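You operate a simulated robot arm through the tools that you are given. There is no shell and no other tool. Be economical: measure what you need, move in short steps, check, and stop when the job is done.

The job below is to be done with a simulated robot arm. You get a single attempt, and the scene is never put back.

Task
Switch the main off, swap the blown white fuse for the yellow one, switch on.
Fine: The blown fuse goes on the blue fuse peg; leave the closet door open. Touch keys, dials, switches and plugs with dry hands. Keep clean things off the floor. Pinch, break and dent nothing.

It is judged by the outcome, as a careful person would: the job done as asked, and still so three seconds after it is handed in. It fails if anything else is knocked over, pushed out of place, dropped, spilled or broken.

Robot
A 6-joint arm with a two-finger parallel gripper, fixed in place. Base frame: the origin is at the foot of the arm, x ahead of it, y to its left, z up. Readings come in mm, degrees, newtons and seconds.
With the tool pointing down near the work surface it reaches from about 280 to 680 mm from the base axis. Its first joint turns from -166.0 to 166.0 degrees. Payload 4.1 kg.
The TCP is the grasp point between the finger pads, 23 mm short of the fingertips. In the tool frame z runs along the fingers and y along their closing line. The gripper opens to 94 mm. The fingers are 38 mm wide and 10 mm thick; the gripper's body (54 by 96 mm) begins 39 mm behind the TCP.
Orientation is that of the tool frame in the base frame, as [roll, pitch, yaw] about the fixed x, y, z axes, in that order (R = Rz(yaw) Ry(pitch) Rx(roll)). With the fingers straight down and closing along the base's y, the tool's x points along the base's -x, its y along +y and its z along -z.

Tools
- The arm moves only by the tool arm_command. Its argument "series" is a list of rows, each a list of 3 entries, a list of its own where there are three numbers: the shift along the tool's x, y, z in units of 200 mm (1.0 is 200 mm), then the turn, a rotation vector about the tool's x, y, z in units of 45 degrees (1.0 is 45 degrees), then the finger opening in mm, from 0 to 94. In form: [[[x, y, z], [wx, wy, wz], hand], ...]. A call has 1 to 12 rows; each row is the pose to reach, as a shift and turn from the pose commanded when the call began, along the tool's axes at that moment. A call with a number of a shift or a turn outside -1 to 1 is refused whole. A row lasts 0.2 s, in which the tool goes at most 50 mm and 8.6 degrees; a call with a longer step from one row to the next is refused whole, and so is a gripper value outside its range. Where a pose cannot be reached the arm comes as near as it can. A force on the tool above 40 N (or 10 N above the force at the start of the call, whichever is more), or a blocked arm, ends the call early, and 0.2 s more pass. Each finger travels about 45 mm/s and halts on what it meets, pressing with about 31 N; the grip force reading is that of the motor and also rises with nothing between the fingers. The clock runs only during rows and for 0.2 s after the last one: add rows that repeat a pose to give the fingers time. The reply holds the time, the measured pose of the TCP, the force on the tool along the base axes, the opening and the grip force, in the units named above and with some noise.
- Cameras (640 x 400 px; columns grow to the right, rows downward): "scene" is fixed at [50.3, 500.1, 1901]; the picture's right is [-0.35, -0.94, 0.00], its down [-0.77, 0.28, -0.57] and it looks along [0.54, -0.20, -0.82] (base axes); focal length 347 px, centre (320, 200). "wrist" rides on the gripper at [87, 16, -74] in the tool frame; the picture's right is [-0.18, 0.98, 0.00], its down [-0.58, -0.11, -0.81] and it looks along [-0.79, -0.15, 0.59] (tool axes); focal length 243 px, centre (320, 200). There is no depth. A picture from a camera that has moved, and an enlarged one, comes with that camera's place and axes in the base frame and with its lens.
- camera(camera): a new picture of that camera. It takes no simulated time.
- lift_body(by): slides the trunk up (or, below 0, down) by that many mm; the arm rides with it, the base frame stays. It gives what a move gives, with no picture.
- enlarge(camera, box): a new picture of the part [left, top, right, bottom] of that camera's present view, enlarged. It takes no simulated time.
- job_done(): hands the job in; it is judged then, once.

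Work in short steps. Places have to be worked out from the pictures, the camera data and where the tool is seen: move nearer, look again, correct. Check each grasp and each placing, and mend what went wrong. You have 120 turns and 68 pictures in all, those below and enlarged ones among them. Open the gripper and draw the arm clear of the work before you hand the job in, unless the task says otherwise; then end with one line.

The tools are called after "Request:" as a command line: name --argument value ..., lists and objects as JSON in quotes. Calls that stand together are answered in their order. arm_command: Moves the arm, as the interface text tells. Its arguments: {"type":"object","properties":{"series":{"type":"array","items":{"type":"array"}}},"required":["series"]} The other tools are called the same way: lift_body (by) slides the trunk up or down; camera (camera) takes a picture; enlarge (camera, box) takes an enlarged picture of a part of a camera's view; job_done () hands the job in.

At the start:

```text
clock: 0.0
eef_pos: [208.0, 213.8, 1391.7]
tcp_rot: [179.9, 0.0, -180.0]
ft_force: [-0.3, -0.7, 0.6]
finger_gap: 94.3
gripper_force: 0.1
trunk travel left (down, up): [-513.0, 77.0]
```

scene: 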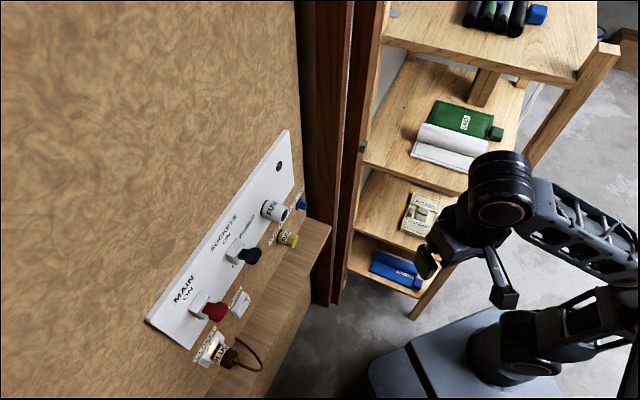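
wrist: 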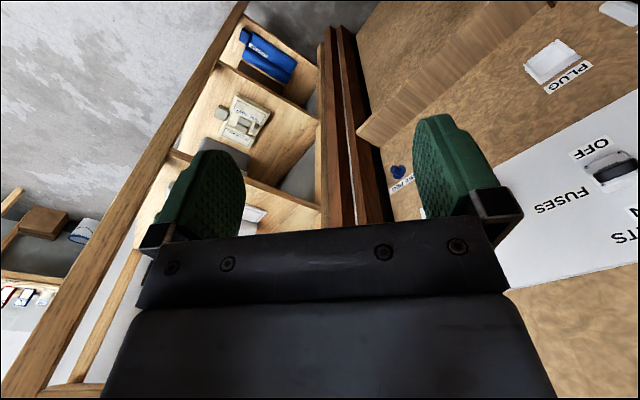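

I'll look at the panel more closely first.

Request:
enlarge --camera "scene" --box '[140, 120, 340, 245]'

Request:
enlarge --camera "scene" --box '[140, 260, 340, 385]'

Request:
enlarge --camera "scene" --box '[340, 60, 540, 310]'

```text
3.20 times, centred on (240, 182) of scene
camera zoom: at [50.3, 500.1, 1901.0], right [-0.35, -0.94, 0.0], down [-0.77, 0.28, -0.57], along [0.54, -0.2, -0.82], focal length 1110 px, centre (576, 256)
```

zoom: 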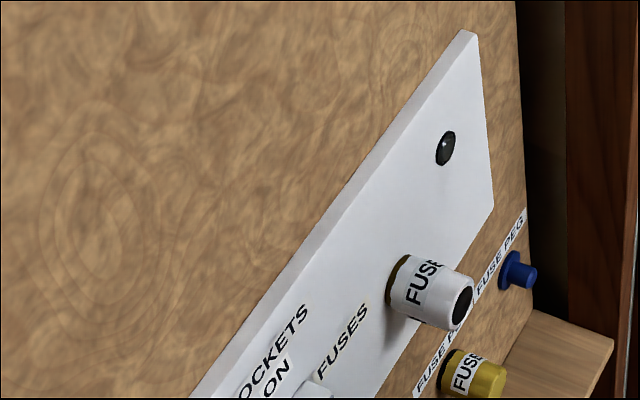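

```text
3.20 times, centred on (240, 322) of scene
camera zoom: at [50.3, 500.1, 1901.0], right [-0.35, -0.94, 0.0], down [-0.77, 0.28, -0.57], along [0.54, -0.2, -0.82], focal length 1110 px, centre (576, -192)
```

zoom: 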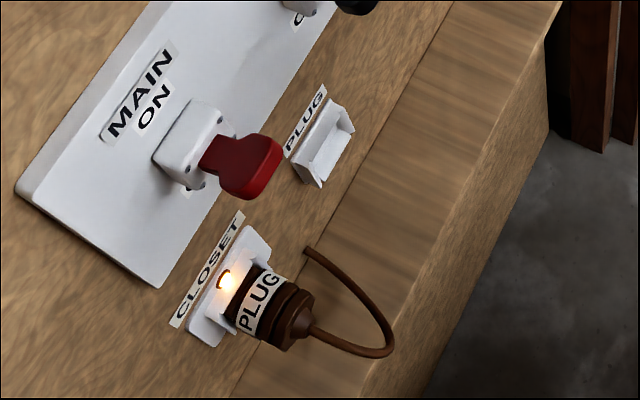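

```text
1.60 times, centred on (440, 185) of scene
camera zoom: at [50.3, 500.1, 1901.0], right [-0.35, -0.94, 0.0], down [-0.77, 0.28, -0.57], along [0.54, -0.2, -0.82], focal length 555 px, centre (128, 224)
```

zoom: 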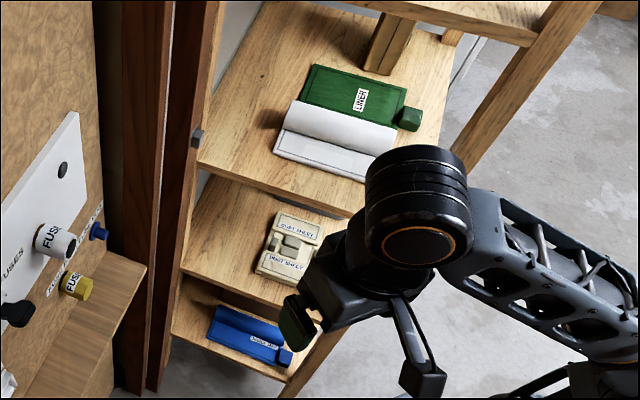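

Checking fingers and the rest from the wrist camera.

Request:
enlarge --camera "wrist" --box '[130, 0, 450, 200]'

Request:
enlarge --camera "wrist" --box '[380, 0, 640, 240]'

Request:
enlarge --camera "scene" --box '[290, 0, 640, 200]'

```text
2.00 times, centred on (290, 100) of wrist
camera zoom: at [120.9, 230.3, 1466.4], right [0.18, 0.98, 0.0], down [0.58, -0.11, 0.81], along [0.79, -0.15, -0.59], focal length 485 px, centre (380, 400)
```

zoom: 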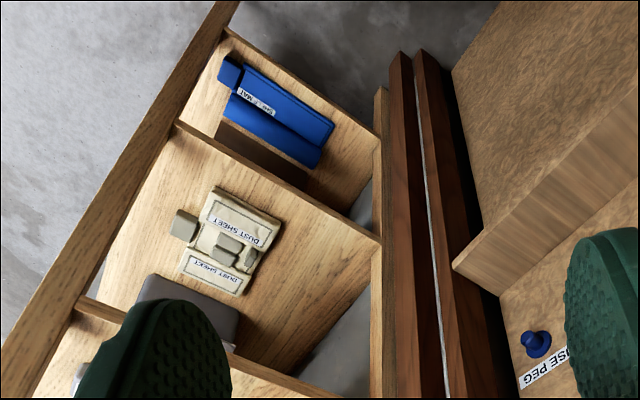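

```text
1.67 times, centred on (510, 120) of wrist
camera zoom: at [120.9, 230.3, 1466.4], right [0.18, 0.98, 0.0], down [0.58, -0.11, 0.81], along [0.79, -0.15, -0.59], focal length 404 px, centre (3, 333)
```

zoom: 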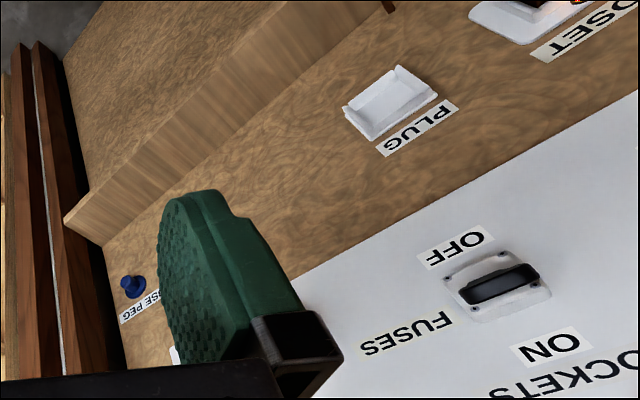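

```text
1.83 times, centred on (465, 100) of scene
camera zoom: at [50.3, 500.1, 1901.0], right [-0.35, -0.94, 0.0], down [-0.77, 0.28, -0.57], along [0.54, -0.2, -0.82], focal length 634 px, centre (55, 383)
```

zoom: 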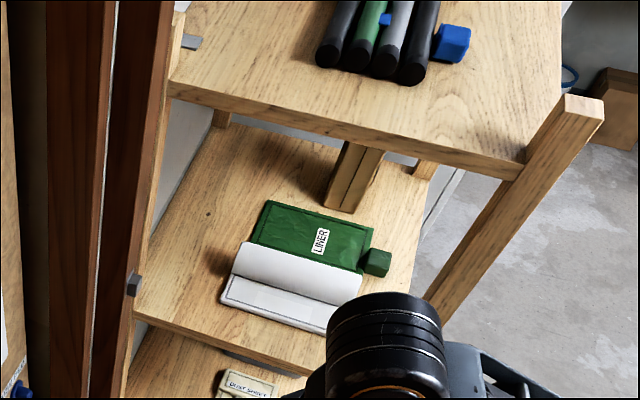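

Triangulating the blue peg from both views puts it near [625, 345, 1028], with the main switch around [360, 633, ~1100], so the wall seems to run diagonally. I'll yaw the tool in place to face it and look.

Request:
arm_command --series '[[[0, 0, 0], [0, 0, -0.19], 94], [[0, 0, 0], [0, 0, -0.38], 94], [[0, 0, 0], [0, 0, -0.57], 94], [[0, 0, 0], [0, 0, -0.76], 94], [[0, 0, 0], [0, 0, -0.95], 94]]'

Request:
camera --camera "wrist"

```text
clock: 1.2
eef_pos: [206.9, 213.4, 1391.8]
tcp_rot: [180.0, 0.0, -137.0]
ft_force: [-0.3, -0.3, 0.0]
finger_gap: 94.1
gripper_force: 0.1
trunk travel left (down, up): [-513.0, 77.0]
```

```text
59 pictures are left
camera wrist: at [133.3, 166.9, 1466.5], right [-0.54, 0.84, 0.0], down [0.5, 0.32, 0.81], along [0.68, 0.43, -0.59], focal length 243 px, centre (320, 200)
```

wrist: 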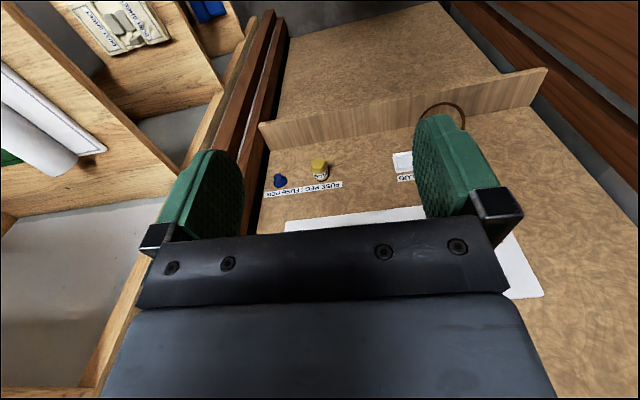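

The wall is seen upside down with the hand blocking the panel. I'll roll the tool by 180° so that, when pitched forward, the camera sits above the fingers.

Request:
arm_command --series '[[[0, 0, 0], [0, 0, 0.19], 94], [[0, 0, 0], [0, 0, 0.38], 94], [[0, 0, 0], [0, 0, 0.57], 94], [[0, 0, 0], [0, 0, 0.76], 94], [[0, 0, 0], [0, 0, 0.95], 94]]'

Request:
arm_command --series '[[[0, 0, 0], [0, 0, 0.19], 94], [[0, 0, 0], [0, 0, 0.38], 94], [[0, 0, 0], [0, 0, 0.57], 94], [[0, 0, 0], [0, 0, 0.76], 94], [[0, 0, 0], [0, 0, 0.95], 94]]'

Request:
arm_command --series '[[[0, 0, 0], [0, 0, 0.19], 94], [[0, 0, 0], [0, 0, 0.38], 94], [[0, 0, 0], [0, 0, 0.57], 94], [[0, 0, 0], [0, 0, 0.76], 94], [[0, 0, 0], [0, 0, 0.95], 94]]'

Request:
arm_command --series '[[[0, 0, 0], [0, 0, 0.19], 94], [[0, 0, 0], [0, 0, 0.38], 94], [[0, 0, 0], [0, 0, 0.57], 94], [[0, 0, 0], [0, 0, 0.76], 94], [[0, 0, 0], [0, 0, 0.95], 94], [[0, 0, 0], [0, 0, 1.0], 94]]'

```text
clock: 2.4
eef_pos: [207.4, 213.8, 1392.0]
tcp_rot: [179.9, 0.0, 179.8]
ft_force: [-0.2, -0.3, -0.5]
finger_gap: 94.2
gripper_force: 0.0
trunk travel left (down, up): [-513.0, 77.0]
```

```text
clock: 3.6
eef_pos: [208.3, 212.9, 1391.3]
tcp_rot: [-180.0, 0.0, 137.2]
ft_force: [-0.5, 0.5, -0.5]
finger_gap: 94.1
gripper_force: 0.0
trunk travel left (down, up): [-513.0, 77.0]
```

```text
clock: 4.8
eef_pos: [207.2, 214.5, 1392.5]
tcp_rot: [180.0, 0.0, 94.3]
ft_force: [0.2, 0.1, -0.7]
finger_gap: 93.9
gripper_force: 0.1
trunk travel left (down, up): [-513.0, 77.0]
```

```text
clock: 6.2
eef_pos: [249.9, 171.5, 1391.8]
tcp_rot: [-180.0, 0.0, 49.7]
ft_force: [0.2, -1.2, 0.6]
finger_gap: 93.9
gripper_force: 0.1
out of reach, approached as far as the arm can: row 4, 5, 6
trunk travel left (down, up): [-513.0, 77.0]
```

Roll limit reached; x-up isn't available. I'll use the sideways roll (yaw ≈133°), which will give fingers closing vertically when facing the wall and keep the camera on the left side, away from the door posts.

Request:
arm_command --series '[[[0, 0, 0], [0, 0, -0.19], 94], [[0, 0, 0], [0, 0, -0.38], 94], [[0, 0, 0], [0, 0, -0.57], 94], [[0, 0, 0], [0, 0, -0.76], 94], [[0, 0, 0], [0, 0, -0.95], 94]]'

Request:
arm_command --series '[[[0, 0, 0], [0, 0, -0.19], 94], [[0, 0, 0], [0, 0, -0.38], 94], [[0, 0, 0], [0, 0, -0.57], 94], [[0, 0, 0], [0, 0, -0.76], 94], [[0, 0, 0], [0, 0, -0.95], 94]]'

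```text
clock: 7.4
eef_pos: [249.0, 173.4, 1392.0]
tcp_rot: [-180.0, 0.0, 92.3]
ft_force: [0.6, 0.6, 1.0]
finger_gap: 93.9
gripper_force: 0.1
trunk travel left (down, up): [-513.0, 77.0]
```

```text
clock: 8.6
eef_pos: [249.5, 172.7, 1392.0]
tcp_rot: [179.9, -0.1, 135.2]
ft_force: [-0.2, 0.0, -0.8]
finger_gap: 94.0
gripper_force: 0.1
trunk travel left (down, up): [-513.0, 77.0]
```

Now pitch the fingers up toward the wall, first 45°, moving forward slightly.

Request:
arm_command --series '[[[0, 0.06, 0], [-0.18, 0, 0], 94], [[0, 0.12, 0], [-0.36, 0, 0], 94], [[0, 0.18, 0], [-0.54, 0, 0], 94], [[0, 0.24, 0], [-0.72, 0, 0], 94], [[0, 0.3, 0], [-0.88, 0, 0], 94], [[0, 0.35, 0], [-1.0, 0, 0], 94]]'

Request:
camera --camera "wrist"

```text
clock: 10.0
eef_pos: [298.1, 223.4, 1390.6]
tcp_rot: [134.8, 0.1, 135.2]
ft_force: [0.7, 0.0, 0.2]
finger_gap: 94.0
gripper_force: 0.0
trunk travel left (down, up): [-513.0, 77.0]
```

```text
58 pictures are left
camera wrist: at [208.5, 254.8, 1455.2], right [0.62, 0.36, 0.7], down [-0.05, -0.87, 0.49], along [0.78, -0.34, -0.52], focal length 243 px, centre (320, 200)
```

wrist: 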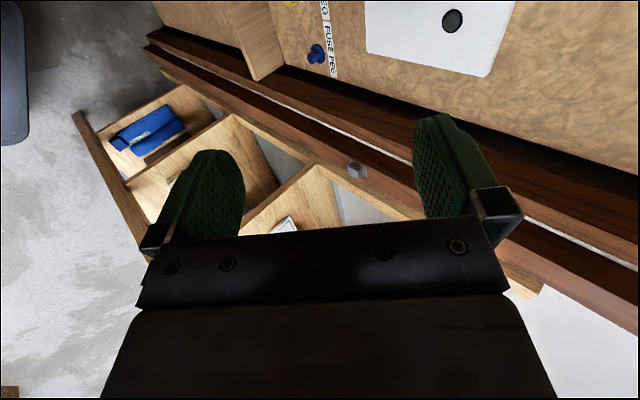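

Pitch the remaining 45°, advancing about 40 mm.

Request:
arm_command --series '[[[0, 0.03, 0.03], [-0.18, 0, 0], 94], [[0, 0.05, 0.05], [-0.36, 0, 0], 94], [[0, 0.08, 0.08], [-0.54, 0, 0], 94], [[0, 0.1, 0.1], [-0.72, 0, 0], 94], [[0, 0.12, 0.12], [-0.88, 0, 0], 94], [[0, 0.14, 0.14], [-1.0, 0, 0], 94]]'

Request:
camera --camera "wrist"

Request:
camera --camera "scene"

```text
clock: 11.4
eef_pos: [324.0, 249.6, 1391.9]
tcp_rot: [91.7, 0.0, 135.4]
ft_force: [-0.6, 0.2, 0.2]
finger_gap: 94.1
gripper_force: 0.2
trunk travel left (down, up): [-513.0, 77.0]
```

```text
57 pictures are left
camera wrist: at [211.2, 257.7, 1409.8], right [0.15, -0.11, 0.98], down [-0.16, -0.98, -0.08], along [0.98, -0.14, -0.17], focal length 243 px, centre (320, 200)
```

wrist: 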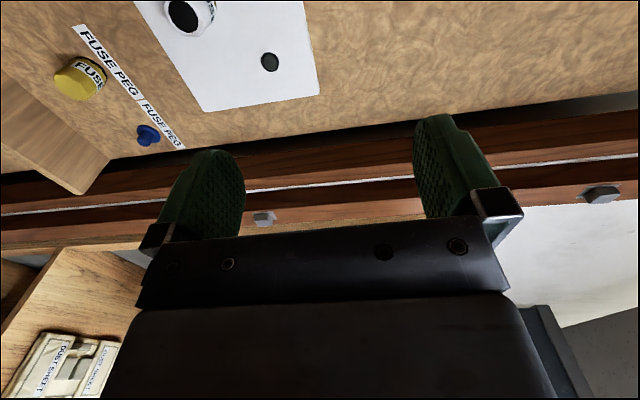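

```text
56 pictures are left
```

scene: 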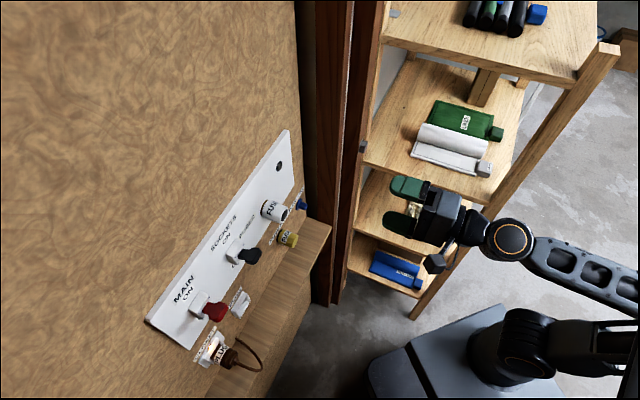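

The posture works, with the camera on the left looking along the wall. I'll move left and down toward the main switch, keeping well off the wall.

Request:
arm_command --series '[[[0.17, -0.08, 0], [-0.04, -0.05, 0], 60], [[0.34, -0.16, 0], [-0.04, -0.05, 0], 30], [[0.5, -0.25, 0], [-0.04, -0.05, 0], 10], [[0.67, -0.34, 0], [-0.04, -0.05, 0], 0], [[0.83, -0.42, 0], [-0.04, -0.05, 0], 0], [[1.0, -0.5, 0], [-0.04, -0.05, 0], 0]]'

Request:
camera --camera "wrist"

```text
clock: 12.8
eef_pos: [184.1, 391.5, 1290.5]
tcp_rot: [88.3, 0.0, 132.7]
ft_force: [0.0, -0.8, -0.8]
finger_gap: 0.2
gripper_force: 30.0
trunk travel left (down, up): [-513.0, 77.0]
```

```text
55 pictures are left
camera wrist: at [71.2, 404.1, 1304.4], right [0.1, -0.16, 0.98], down [-0.19, -0.97, -0.13], along [0.98, -0.18, -0.13], focal length 243 px, centre (320, 200)
```

wrist: 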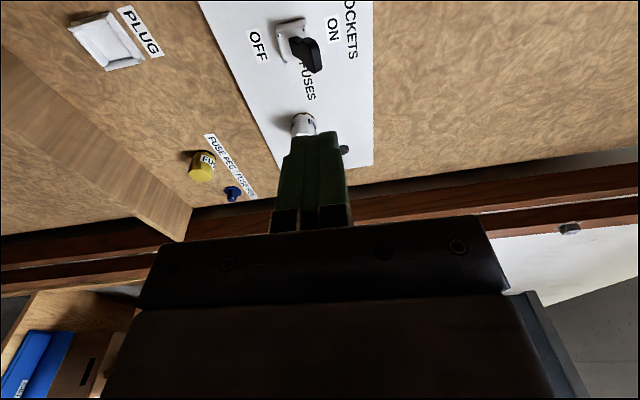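

The socket switch lever tilts toward ON (up), so the main lever likely does too. I'll move further left to bring the main into view.

Request:
arm_command --series '[[[0.12, -0.03, 0.05], [0.02, 0, 0], 0], [[0.25, -0.06, 0.1], [0.04, 0, 0], 0], [[0.38, -0.09, 0.15], [0.04, 0, 0], 0], [[0.5, -0.12, 0.2], [0.04, 0, 0], 0]]'

Request:
camera --camera "wrist"

Request:
camera --camera "scene"

```text
clock: 13.8
eef_pos: [145.9, 492.7, 1268.3]
tcp_rot: [89.9, 0.0, 132.9]
ft_force: [-0.5, 0.5, -0.1]
finger_gap: 0.0
gripper_force: 30.7
trunk travel left (down, up): [-513.0, 77.0]
```

```text
54 pictures are left
camera wrist: at [33.9, 506.2, 1285.1], right [0.13, -0.14, 0.98], down [-0.2, -0.97, -0.11], along [0.97, -0.18, -0.15], focal length 243 px, centre (320, 200)
```

wrist: 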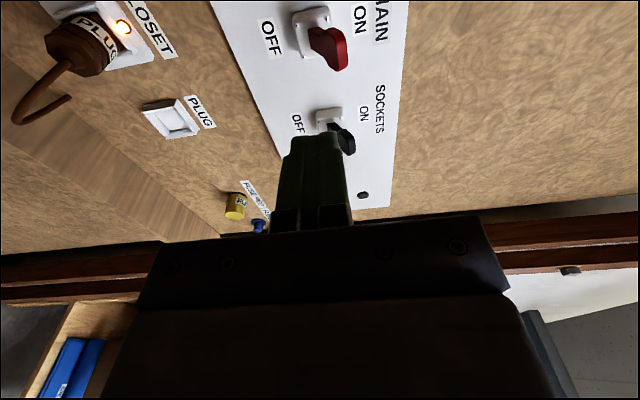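

```text
53 pictures are left
```

scene: 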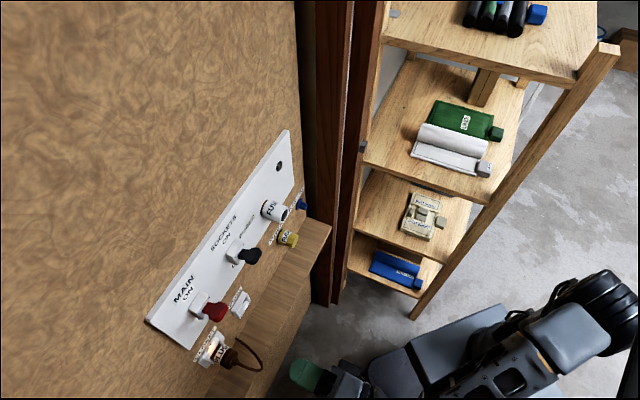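

Red lever tip estimated near (293, 597, 1278), tilted up (ON). I'll go to a spot above and in front of it, still short of the lever.

Request:
arm_command --series '[[[-0.04, 0.13, 0.1], [0, 0, 0], 0], [[-0.08, 0.26, 0.25], [0, 0, 0], 0], [[-0.118, 0.26, 0.42], [0, 0, 0], 0], [[-0.118, 0.26, 0.58], [0, 0, 0], 0]]'

Request:
camera --camera "wrist"

Request:
enlarge --camera "scene" --box '[140, 240, 340, 365]'

```text
clock: 14.8
eef_pos: [250.0, 554.6, 1320.3]
tcp_rot: [90.0, 0.0, 132.8]
ft_force: [0.3, -0.2, -0.7]
finger_gap: 0.0
gripper_force: 31.2
trunk travel left (down, up): [-513.0, 77.0]
```

```text
52 pictures are left
camera wrist: at [136.0, 567.7, 1336.0], right [0.13, -0.13, 0.98], down [-0.2, -0.97, -0.11], along [0.97, -0.18, -0.15], focal length 243 px, centre (320, 200)
```

wrist: 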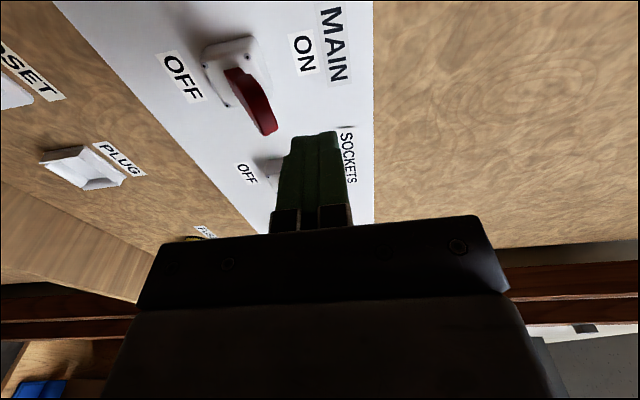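

```text
3.20 times, centred on (240, 302) of scene
camera zoom: at [50.3, 500.1, 1901.0], right [-0.35, -0.94, 0.0], down [-0.77, 0.28, -0.57], along [0.54, -0.2, -0.82], focal length 1110 px, centre (576, -128)
```

zoom: 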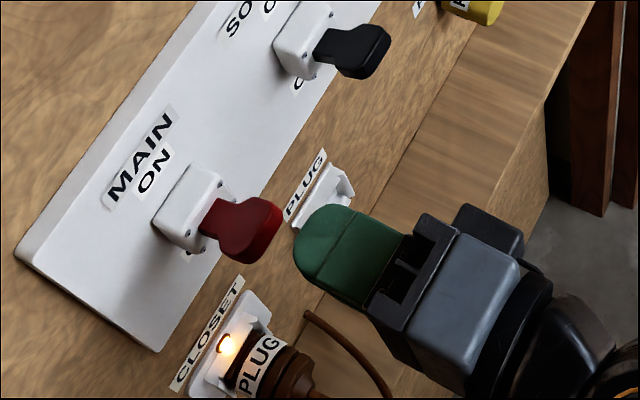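

Lever tip refined to about (277, 591, 1284). I'll advance about 55 mm just above the lever, then check.

Request:
arm_command --series '[[[0.04, 0.05, 0.0], [0, 0, 0], 0], [[0.04, 0.05, 0.14], [0, 0, 0], 0], [[0.04, 0.05, 0.27], [0, 0, 0], 0], [[0.04, 0.05, 0.27], [0, 0, 0], 0]]'

Request:
camera --camera "wrist"

Request:
enlarge --camera "scene" --box '[140, 240, 340, 365]'

```text
clock: 15.8
eef_pos: [283.0, 597.0, 1330.7]
tcp_rot: [90.0, 0.0, 132.8]
ft_force: [0.4, 0.2, 0.1]
finger_gap: 0.0
gripper_force: 30.7
trunk travel left (down, up): [-513.0, 77.0]
```

```text
50 pictures are left
camera wrist: at [169.6, 610.2, 1346.8], right [0.13, -0.14, 0.98], down [-0.2, -0.97, -0.11], along [0.97, -0.18, -0.15], focal length 243 px, centre (320, 200)
```

wrist: 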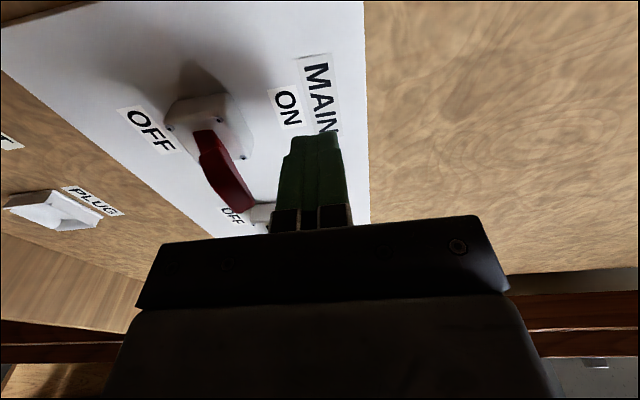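

```text
3.20 times, centred on (240, 302) of scene
camera zoom: at [50.3, 500.1, 1901.0], right [-0.35, -0.94, 0.0], down [-0.77, 0.28, -0.57], along [0.54, -0.2, -0.82], focal length 1110 px, centre (576, -128)
```

zoom: 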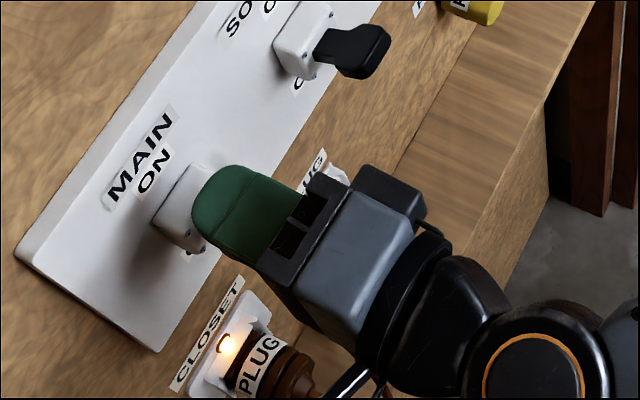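

Fingers are directly above the lever with clear overlap. Pushing down gently.

Request:
arm_command --series '[[[0, -0.05, 0], [0, 0, 0], 0], [[0, -0.1, 0], [0, 0, 0], 0], [[0, -0.15, 0], [0, 0, 0], 0], [[0, -0.2, 0], [0, 0, 0], 0], [[0, -0.24, 0], [0, 0, 0], 0], [[0, -0.28, 0], [0, 0, 0], 0], [[0, -0.32, 0], [0, 0, 0], 0], [[0, -0.36, 0], [0, 0, 0], 0]]'

Request:
camera --camera "wrist"

```text
clock: 17.6
eef_pos: [281.6, 595.9, 1262.2]
tcp_rot: [89.6, -0.3, 132.8]
ft_force: [0.9, 3.6, 14.7]
finger_gap: 0.1
gripper_force: 31.2
trunk travel left (down, up): [-513.0, 77.0]
```

```text
48 pictures are left
camera wrist: at [168.9, 608.8, 1277.8], right [0.12, -0.14, 0.98], down [-0.2, -0.97, -0.12], along [0.97, -0.18, -0.15], focal length 243 px, centre (320, 200)
```

wrist: 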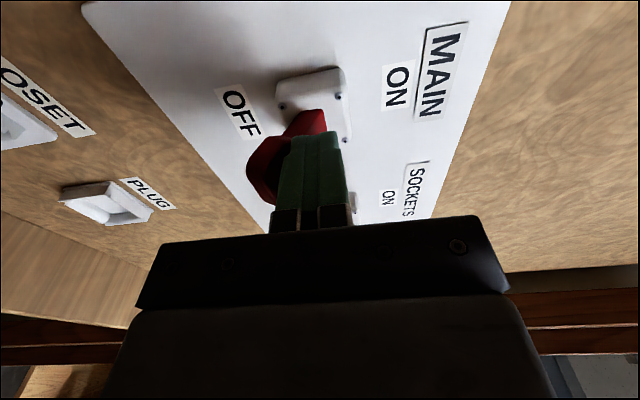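

The lever now tilts toward OFF with 15 N reaction. A little more to reach its stop.

Request:
arm_command --series '[[[0, -0.03, 0], [0, 0, 0], 0], [[0, -0.06, 0], [0, 0, 0], 0], [[0, -0.08, 0], [0, 0, 0], 0]]'

Request:
arm_command --series '[[[0, 0.08, -0.05], [0, 0, 0], 0], [[0, 0.2, -0.1], [0, 0, 0], 0], [[0, 0.3, -0.3], [0, 0, 0], 0], [[0, 0.3, -0.5], [0, 0, 0], 0]]'

Request:
camera --camera "wrist"

Request:
enlarge --camera "scene" --box '[140, 240, 340, 365]'

```text
clock: 18.1
eef_pos: [282.1, 594.9, 1261.0]
tcp_rot: [88.6, -0.5, 132.7]
ft_force: [-4.4, -7.0, 5.8]
finger_gap: 0.0
gripper_force: 31.4
trunk travel left (down, up): [-513.0, 77.0]
stopped in row 2: the force on the tool passed its limit (the readings are from after the stop); the commanded pose is now the measured one
```

```text
clock: 19.1
eef_pos: [209.1, 526.1, 1317.5]
tcp_rot: [89.1, -0.3, 132.9]
ft_force: [-0.3, -0.1, 0.1]
finger_gap: 0.0
gripper_force: 31.0
trunk travel left (down, up): [-513.0, 77.0]
```

```text
47 pictures are left
camera wrist: at [95.1, 539.6, 1333.2], right [0.12, -0.15, 0.98], down [-0.2, -0.97, -0.13], along [0.97, -0.18, -0.14], focal length 243 px, centre (320, 200)
```

wrist: 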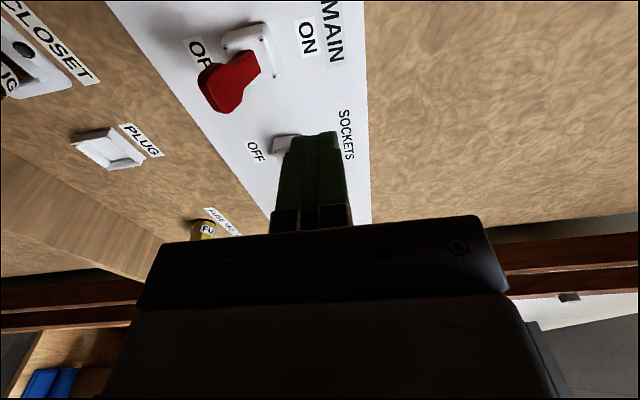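

```text
3.20 times, centred on (240, 302) of scene
camera zoom: at [50.3, 500.1, 1901.0], right [-0.35, -0.94, 0.0], down [-0.77, 0.28, -0.57], along [0.54, -0.2, -0.82], focal length 1110 px, centre (576, -128)
```

zoom: 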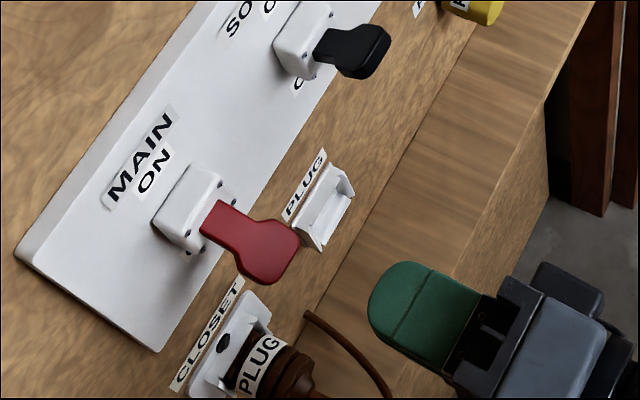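

Main is OFF (light went out). Now I travel right, off the wall, to face the white fuse, opening the fingers.

Request:
arm_command --series '[[[-0.2, -0.05, 0], [0.02, 0, 0], 20], [[-0.4, -0.1, 0], [0.02, 0, 0], 40], [[-0.6, -0.15, 0], [0.02, 0, 0], 60], [[-0.8, -0.2, 0], [0.02, 0, 0], 80], [[-0.9, -0.2, 0], [0.02, 0, 0], 90]]'

Request:
camera --camera "wrist"

Request:
enlarge --camera "scene" --box '[220, 170, 340, 245]'

```text
clock: 20.3
eef_pos: [332.3, 396.2, 1276.0]
tcp_rot: [89.9, -0.4, 132.7]
ft_force: [0.3, 0.1, -0.9]
finger_gap: 89.9
gripper_force: 0.0
trunk travel left (down, up): [-513.0, 77.0]
```

```text
45 pictures are left
camera wrist: at [218.5, 409.3, 1292.6], right [0.13, -0.14, 0.98], down [-0.2, -0.97, -0.11], along [0.97, -0.18, -0.15], focal length 243 px, centre (320, 200)
```

wrist: 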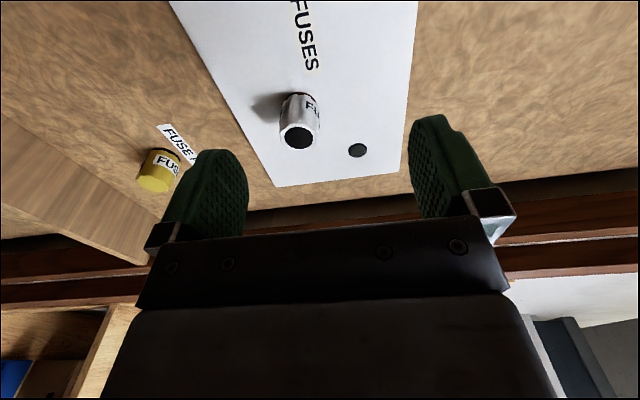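

```text
5.33 times, centred on (280, 208) of scene
camera zoom: at [50.3, 500.1, 1901.0], right [-0.35, -0.94, 0.0], down [-0.77, 0.28, -0.57], along [0.54, -0.2, -0.82], focal length 1850 px, centre (533, 160)
```

zoom: 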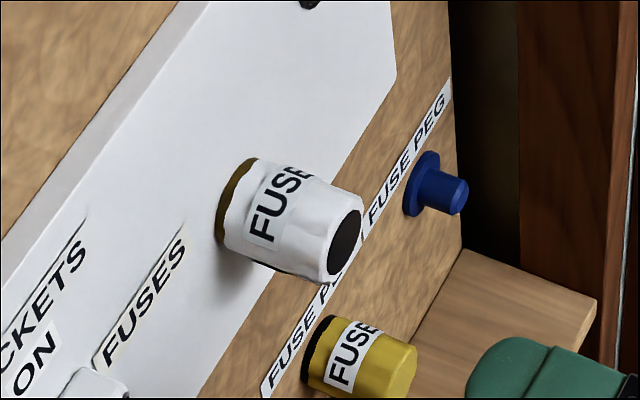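

White fuse face is near (467, 429, 1242). Aligning in front of it.

Request:
arm_command --series '[[[-0.11, -0.06, 0], [0, 0, 0], 94], [[-0.22, -0.12, 0.05], [0, 0, 0], 94], [[-0.34, -0.175, 0.15], [0, 0, 0], 94], [[-0.34, -0.175, 0.15], [0, 0, 0], 94]]'

Request:
camera --camera "wrist"

Request:
enlarge --camera "scene" --box '[220, 150, 380, 250]'

```text
clock: 21.3
eef_pos: [399.5, 367.1, 1240.1]
tcp_rot: [89.8, -0.4, 132.8]
ft_force: [-0.6, -0.8, -0.3]
finger_gap: 94.0
gripper_force: 0.0
trunk travel left (down, up): [-513.0, 77.0]
```

```text
43 pictures are left
camera wrist: at [286.1, 379.8, 1257.0], right [0.13, -0.14, 0.98], down [-0.2, -0.97, -0.12], along [0.97, -0.18, -0.15], focal length 243 px, centre (320, 200)
```

wrist: 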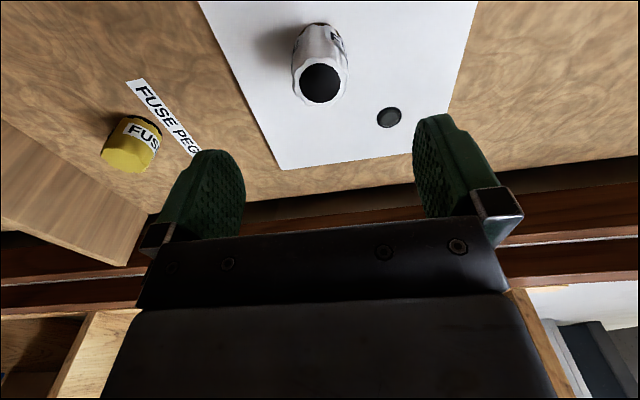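

```text
4.00 times, centred on (300, 200) of scene
camera zoom: at [50.3, 500.1, 1901.0], right [-0.35, -0.94, 0.0], down [-0.77, 0.28, -0.57], along [0.54, -0.2, -0.82], focal length 1388 px, centre (400, 200)
```

zoom: 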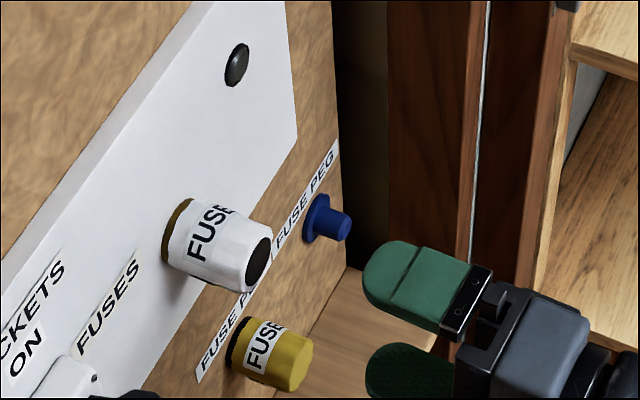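

Alignment looks good (fuse centred at column 320, face ~92 mm ahead). Advance 108 mm with fingers straddling it.

Request:
arm_command --series '[[[0, 0, 0.12], [0, 0, 0], 94], [[0, 0, 0.24], [0, 0, 0], 94], [[0, 0, 0.36], [0, 0, 0], 94], [[0, 0, 0.45], [0, 0, 0], 94], [[0, 0, 0.54], [0, 0, 0], 94], [[0, 0, 0.54], [0, 0, 0], 94]]'

Request:
camera --camera "wrist"

Request:
enlarge --camera "scene" --box '[220, 150, 380, 250]'

```text
clock: 22.7
eef_pos: [477.5, 440.9, 1239.4]
tcp_rot: [89.9, -0.4, 132.8]
ft_force: [-1.3, 0.3, -0.1]
finger_gap: 94.0
gripper_force: 0.0
trunk travel left (down, up): [-513.0, 77.0]
```

```text
41 pictures are left
camera wrist: at [365.5, 453.2, 1256.6], right [0.13, -0.14, 0.98], down [-0.2, -0.97, -0.11], along [0.97, -0.18, -0.15], focal length 243 px, centre (320, 200)
```

wrist: 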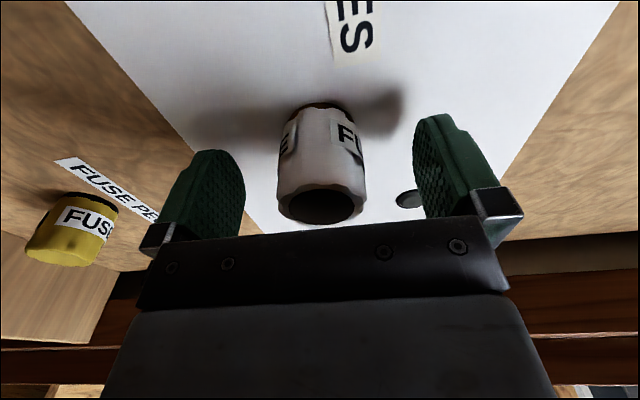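

```text
4.00 times, centred on (300, 200) of scene
camera zoom: at [50.3, 500.1, 1901.0], right [-0.35, -0.94, 0.0], down [-0.77, 0.28, -0.57], along [0.54, -0.2, -0.82], focal length 1388 px, centre (400, 200)
```

zoom: 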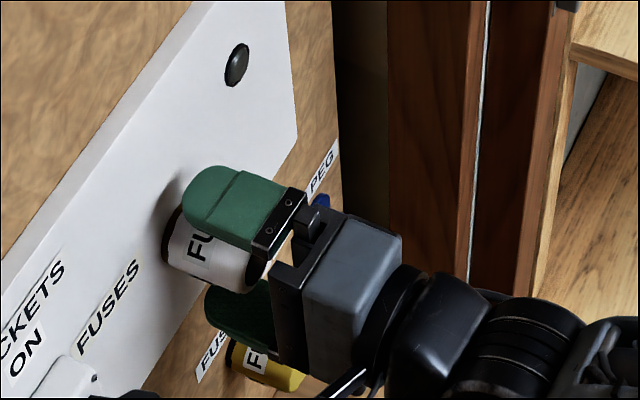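

Fuse lies centred between the pads. Closing on it.

Request:
arm_command --series '[[[0, 0, 0], [0, 0, 0], 80], [[0, 0, 0], [0, 0, 0], 62], [[0, 0, 0], [0, 0, 0], 45], [[0, 0, 0], [0, 0, 0], 35], [[0, 0, 0], [0, 0, 0], 30], [[0, 0, 0], [0, 0, 0], 30]]'

Request:
camera --camera "wrist"

```text
clock: 24.1
eef_pos: [478.8, 440.7, 1240.5]
tcp_rot: [89.9, -0.5, 132.7]
ft_force: [0.1, 0.1, -1.0]
finger_gap: 41.3
gripper_force: 31.0
trunk travel left (down, up): [-513.0, 77.0]
```

```text
39 pictures are left
camera wrist: at [365.3, 453.0, 1256.6], right [0.13, -0.14, 0.98], down [-0.2, -0.97, -0.11], along [0.97, -0.18, -0.15], focal length 243 px, centre (320, 200)
```

wrist: 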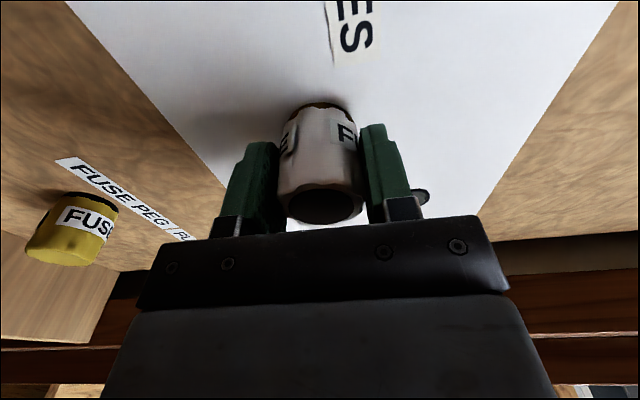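

Grip at 41 mm with no side load. Pull straight out.

Request:
arm_command --series '[[[0, 0, -0.04], [0, 0, 0], 30], [[0, 0, -0.08], [0, 0, 0], 30], [[0, 0, -0.14], [0, 0, 0], 30], [[0, 0, -0.22], [0, 0, 0], 30], [[0, 0, -0.32], [0, 0, 0], 30], [[0, 0, -0.45], [0, 0, 0], 30]]'

Request:
camera --camera "wrist"

Request:
enlarge --camera "scene" --box '[200, 140, 392, 260]'

```text
clock: 25.5
eef_pos: [412.8, 378.8, 1241.4]
tcp_rot: [89.9, -0.5, 132.8]
ft_force: [0.3, -0.8, 0.0]
finger_gap: 41.1
gripper_force: 31.0
trunk travel left (down, up): [-513.0, 77.0]
```

```text
38 pictures are left
camera wrist: at [299.5, 391.3, 1257.5], right [0.13, -0.14, 0.98], down [-0.2, -0.97, -0.12], along [0.97, -0.18, -0.15], focal length 243 px, centre (320, 200)
```

wrist: 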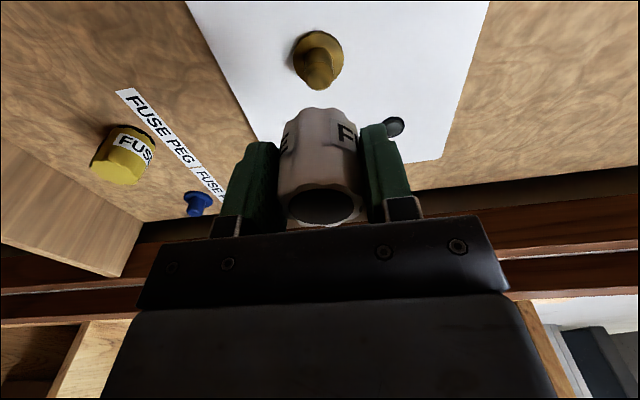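

```text
3.33 times, centred on (296, 200) of scene
camera zoom: at [50.3, 500.1, 1901.0], right [-0.35, -0.94, 0.0], down [-0.77, 0.28, -0.57], along [0.54, -0.2, -0.82], focal length 1156 px, centre (400, 200)
```

zoom: 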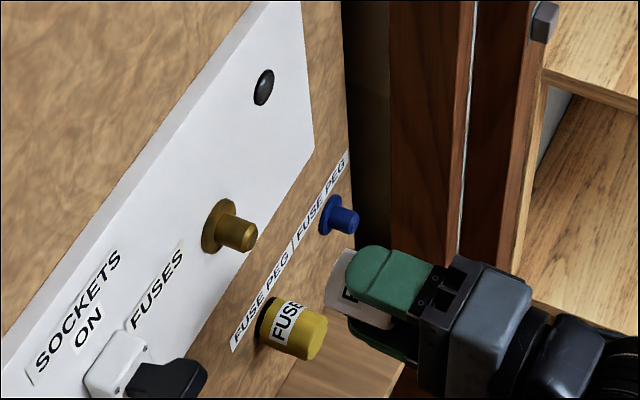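

The fuse is out, showing a brass pin; the blue peg is a similar stub. I'll back off a bit and carry the fuse right and down to in front of the blue peg (~u=169, z=1028).

Request:
arm_command --series '[[[0, 0, -0.15], [0, 0, 0], 30], [[-0.15, -0.1, -0.15], [0, 0, 0], 30], [[-0.3, -0.25, -0.15], [0, 0, 0], 30], [[-0.45, -0.4, -0.15], [0, 0, 0], 30], [[-0.6, -0.55, -0.15], [0, 0, 0], 30], [[-0.72, -0.7, -0.15], [0, 0, 0], 30], [[-0.8, -0.85, -0.15], [0, 0, 0], 30], [[-0.8, -0.95, -0.15], [0, 0, 0], 30]]'

Request:
camera --camera "wrist"

Request:
camera --camera "scene"

```text
clock: 27.3
eef_pos: [499.9, 241.3, 1049.0]
tcp_rot: [89.9, -0.3, 132.7]
ft_force: [-0.5, -0.9, 0.1]
finger_gap: 40.8
gripper_force: 30.9
trunk travel left (down, up): [-513.0, 77.0]
```

```text
36 pictures are left
camera wrist: at [385.7, 254.8, 1065.4], right [0.13, -0.14, 0.98], down [-0.2, -0.97, -0.11], along [0.97, -0.18, -0.15], focal length 243 px, centre (320, 200)
```

wrist: 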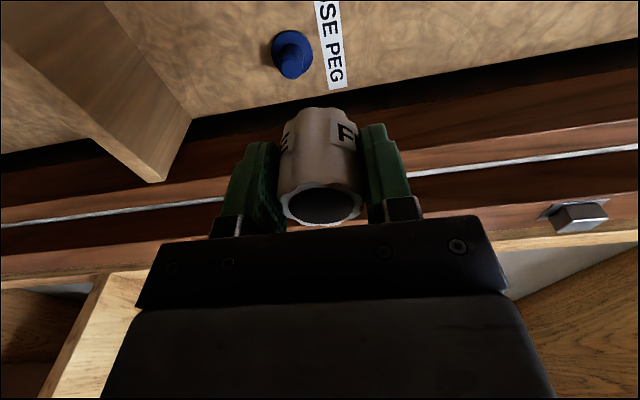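

```text
35 pictures are left
```

scene: 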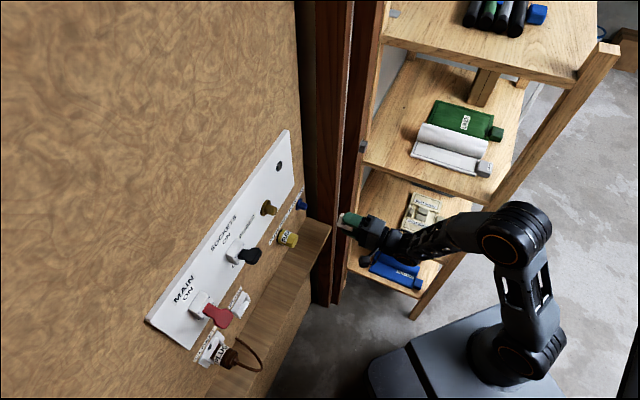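

Zooming on the peg to measure offsets.

Request:
enlarge --camera "wrist" --box '[240, 10, 400, 110]'

Request:
enlarge --camera "scene" --box '[260, 180, 370, 250]'

```text
4.00 times, centred on (320, 60) of wrist
camera zoom: at [385.7, 254.8, 1065.4], right [0.13, -0.14, 0.98], down [-0.2, -0.97, -0.11], along [0.97, -0.18, -0.15], focal length 970 px, centre (320, 760)
```

zoom: 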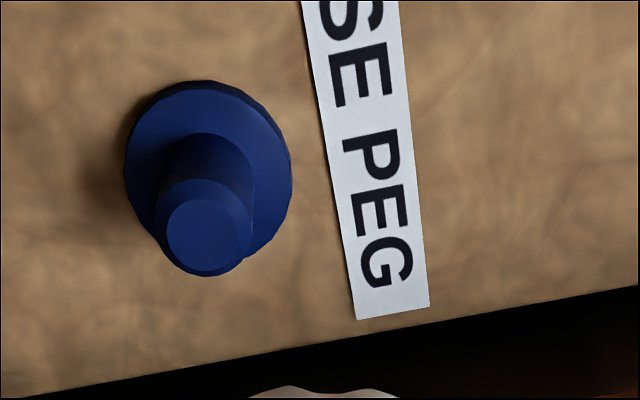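

```text
5.71 times, centred on (315, 215) of scene
camera zoom: at [50.3, 500.1, 1901.0], right [-0.35, -0.94, 0.0], down [-0.77, 0.28, -0.57], along [0.54, -0.2, -0.82], focal length 1982 px, centre (349, 114)
```

zoom: 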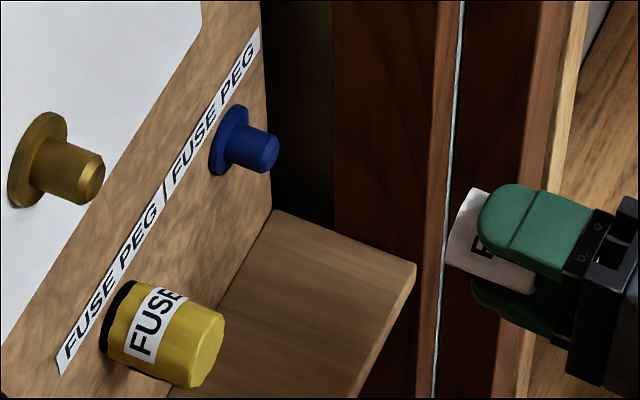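

Peg tip triangulates to about (624, 337, 1019), both cameras agreeing. Aligning laterally and advancing until the fuse base is just short of the peg tip.

Request:
arm_command --series '[[[-0.03, -0.08, 0], [0, 0, 0], 30], [[-0.057, -0.1475, 0], [0, 0, 0], 30], [[-0.057, -0.1475, 0.15], [0, 0, 0], 30], [[-0.057, -0.1475, 0.3], [0, 0, 0], 30], [[-0.057, -0.1475, 0.42], [0, 0, 0], 30], [[-0.057, -0.1475, 0.48], [0, 0, 0], 30]]'

Request:
enlarge --camera "wrist" --box '[200, 20, 440, 170]'

Request:
enlarge --camera "scene" --box '[260, 180, 370, 250]'

```text
clock: 28.7
eef_pos: [577.0, 297.9, 1018.5]
tcp_rot: [89.9, -0.4, 132.6]
ft_force: [-0.5, 0.6, 0.5]
finger_gap: 40.8
gripper_force: 31.2
trunk travel left (down, up): [-513.0, 77.0]
```

```text
2.67 times, centred on (320, 95) of wrist
camera zoom: at [463.9, 312.3, 1035.4], right [0.13, -0.14, 0.98], down [-0.2, -0.97, -0.11], along [0.97, -0.18, -0.15], focal length 647 px, centre (320, 480)
```

zoom: 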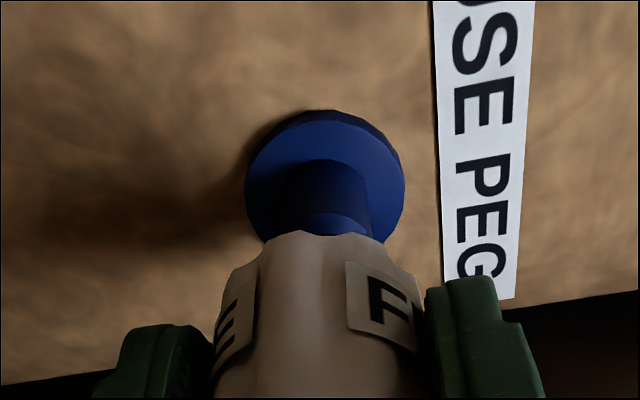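

```text
5.71 times, centred on (315, 215) of scene
camera zoom: at [50.3, 500.1, 1901.0], right [-0.35, -0.94, 0.0], down [-0.77, 0.28, -0.57], along [0.54, -0.2, -0.82], focal length 1982 px, centre (349, 114)
```

zoom: 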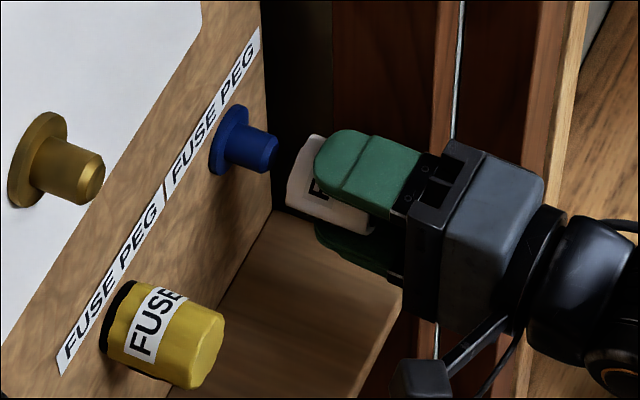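

Alignment within ~1–2 mm. Sliding onto the peg slowly.

Request:
arm_command --series '[[[0, 0.005, 0.04], [0, 0, 0], 30], [[0, 0.005, 0.08], [0, 0, 0], 30], [[0, 0.005, 0.12], [0, 0, 0], 30], [[0, 0.005, 0.15], [0, 0, 0], 30], [[0, 0.005, 0.18], [0, 0, 0], 30], [[0, 0.005, 0.2], [0, 0, 0], 30]]'

Request:
enlarge --camera "wrist" --box '[200, 20, 440, 170]'

```text
clock: 30.1
eef_pos: [605.2, 326.2, 1019.7]
tcp_rot: [89.9, -0.5, 132.6]
ft_force: [-1.7, -0.8, -0.9]
finger_gap: 40.7
gripper_force: 30.8
trunk travel left (down, up): [-513.0, 77.0]
```

```text
2.67 times, centred on (320, 95) of wrist
camera zoom: at [492.7, 339.1, 1037.3], right [0.13, -0.14, 0.98], down [-0.2, -0.97, -0.11], along [0.97, -0.18, -0.15], focal length 647 px, centre (320, 480)
```

zoom: 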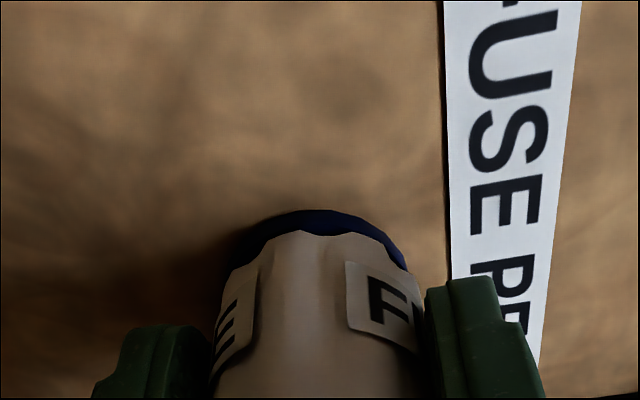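

It slides on freely; continue until it seats on the flange.

Request:
arm_command --series '[[[0, 0, 0.015], [0, 0, 0], 30], [[0, 0, 0.03], [0, 0, 0], 30], [[0, 0, 0.045], [0, 0, 0], 30], [[0, 0, 0.055], [0, 0, 0], 30]]'

Request:
enlarge --camera "wrist" --box '[200, 20, 440, 170]'

```text
clock: 30.9
eef_pos: [607.8, 327.8, 1021.3]
tcp_rot: [90.0, -0.6, 132.7]
ft_force: [-24.3, -18.4, 7.1]
finger_gap: 40.8
gripper_force: 31.3
trunk travel left (down, up): [-513.0, 77.0]
stopped in row 3: the force on the tool passed its limit (the readings are from after the stop); the commanded pose is now the measured one
```

```text
2.67 times, centred on (320, 95) of wrist
camera zoom: at [494.4, 340.8, 1037.6], right [0.13, -0.14, 0.98], down [-0.2, -0.97, -0.11], along [0.97, -0.18, -0.16], focal length 647 px, centre (320, 480)
```

zoom: 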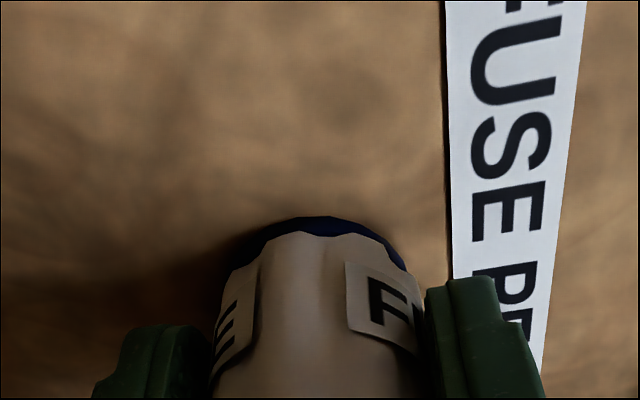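

Seated (30 N reaction). Release and back out.

Request:
arm_command --series '[[[0, 0, -0.005], [0, 0, 0], 45], [[0, 0, -0.005], [0, 0, 0], 60], [[0, 0, -0.005], [0, 0, 0], 78], [[0, 0, -0.005], [0, 0, 0], 84], [[0, 0, -0.1], [0, 0, 0], 84], [[0, 0, -0.3], [0, 0, 0], 84], [[0, 0, -0.5], [0, 0, 0], 84], [[0, 0, -0.65], [0, 0, 0], 84]]'

Request:
camera --camera "wrist"

Request:
enlarge --camera "scene" --box '[240, 170, 350, 260]'

```text
clock: 32.7
eef_pos: [515.2, 242.0, 1019.7]
tcp_rot: [90.4, -0.5, 132.8]
ft_force: [0.7, -0.6, 0.2]
finger_gap: 83.9
gripper_force: 0.1
trunk travel left (down, up): [-513.0, 77.0]
```

```text
28 pictures are left
camera wrist: at [401.4, 254.8, 1036.0], right [0.13, -0.14, 0.98], down [-0.2, -0.97, -0.11], along [0.97, -0.18, -0.16], focal length 243 px, centre (320, 200)
```

wrist: 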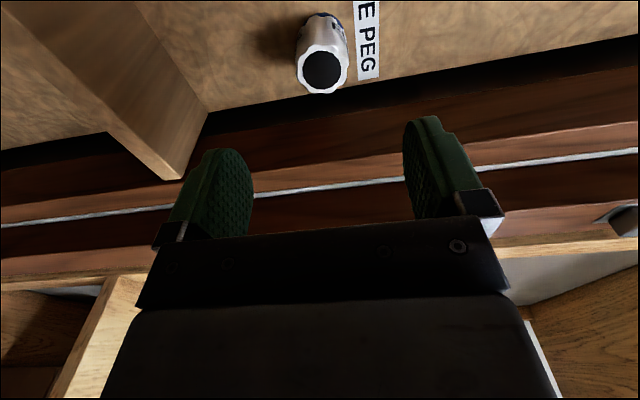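

```text
4.44 times, centred on (295, 215) of scene
camera zoom: at [50.3, 500.1, 1901.0], right [-0.35, -0.94, 0.0], down [-0.77, 0.28, -0.57], along [0.54, -0.2, -0.82], focal length 1542 px, centre (431, 133)
```

zoom: 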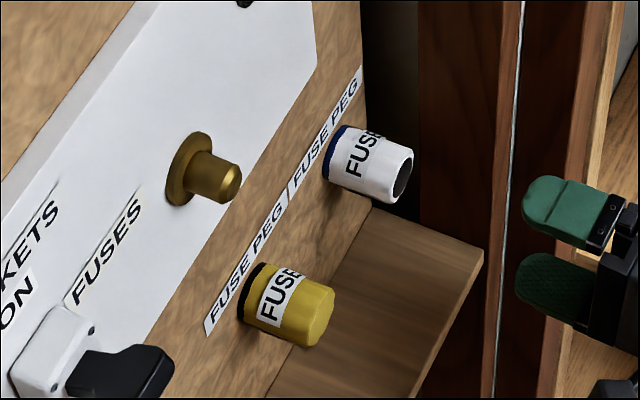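

White fuse is seated on the blue peg. Now shift left ~118 mm to face the yellow fuse.

Request:
arm_command --series '[[[0.15, 0, 0], [-0.01, 0, 0], 94], [[0.3, 0, 0], [-0.01, 0, 0], 94], [[0.45, 0, 0], [-0.01, 0, 0], 94], [[0.59, 0, 0], [-0.01, 0, 0], 94], [[0.59, 0, 0], [-0.01, 0, 0], 94]]'

Request:
camera --camera "wrist"

```text
clock: 33.9
eef_pos: [435.2, 329.7, 1019.2]
tcp_rot: [89.8, -0.5, 132.7]
ft_force: [-0.6, 0.7, 0.3]
finger_gap: 94.1
gripper_force: 0.0
trunk travel left (down, up): [-513.0, 77.0]
```

```text
26 pictures are left
camera wrist: at [322.0, 342.4, 1035.9], right [0.13, -0.14, 0.98], down [-0.2, -0.97, -0.12], along [0.97, -0.18, -0.15], focal length 243 px, centre (320, 200)
```

wrist: 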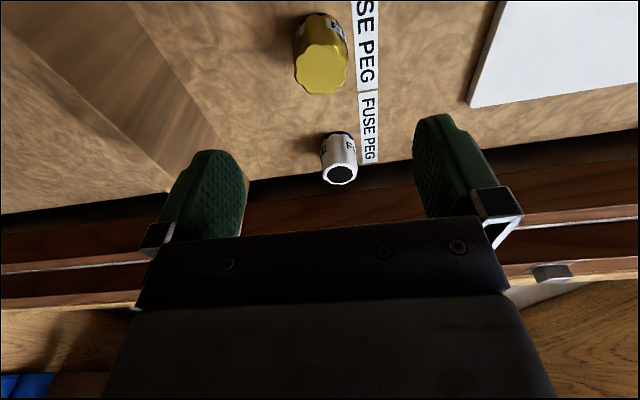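

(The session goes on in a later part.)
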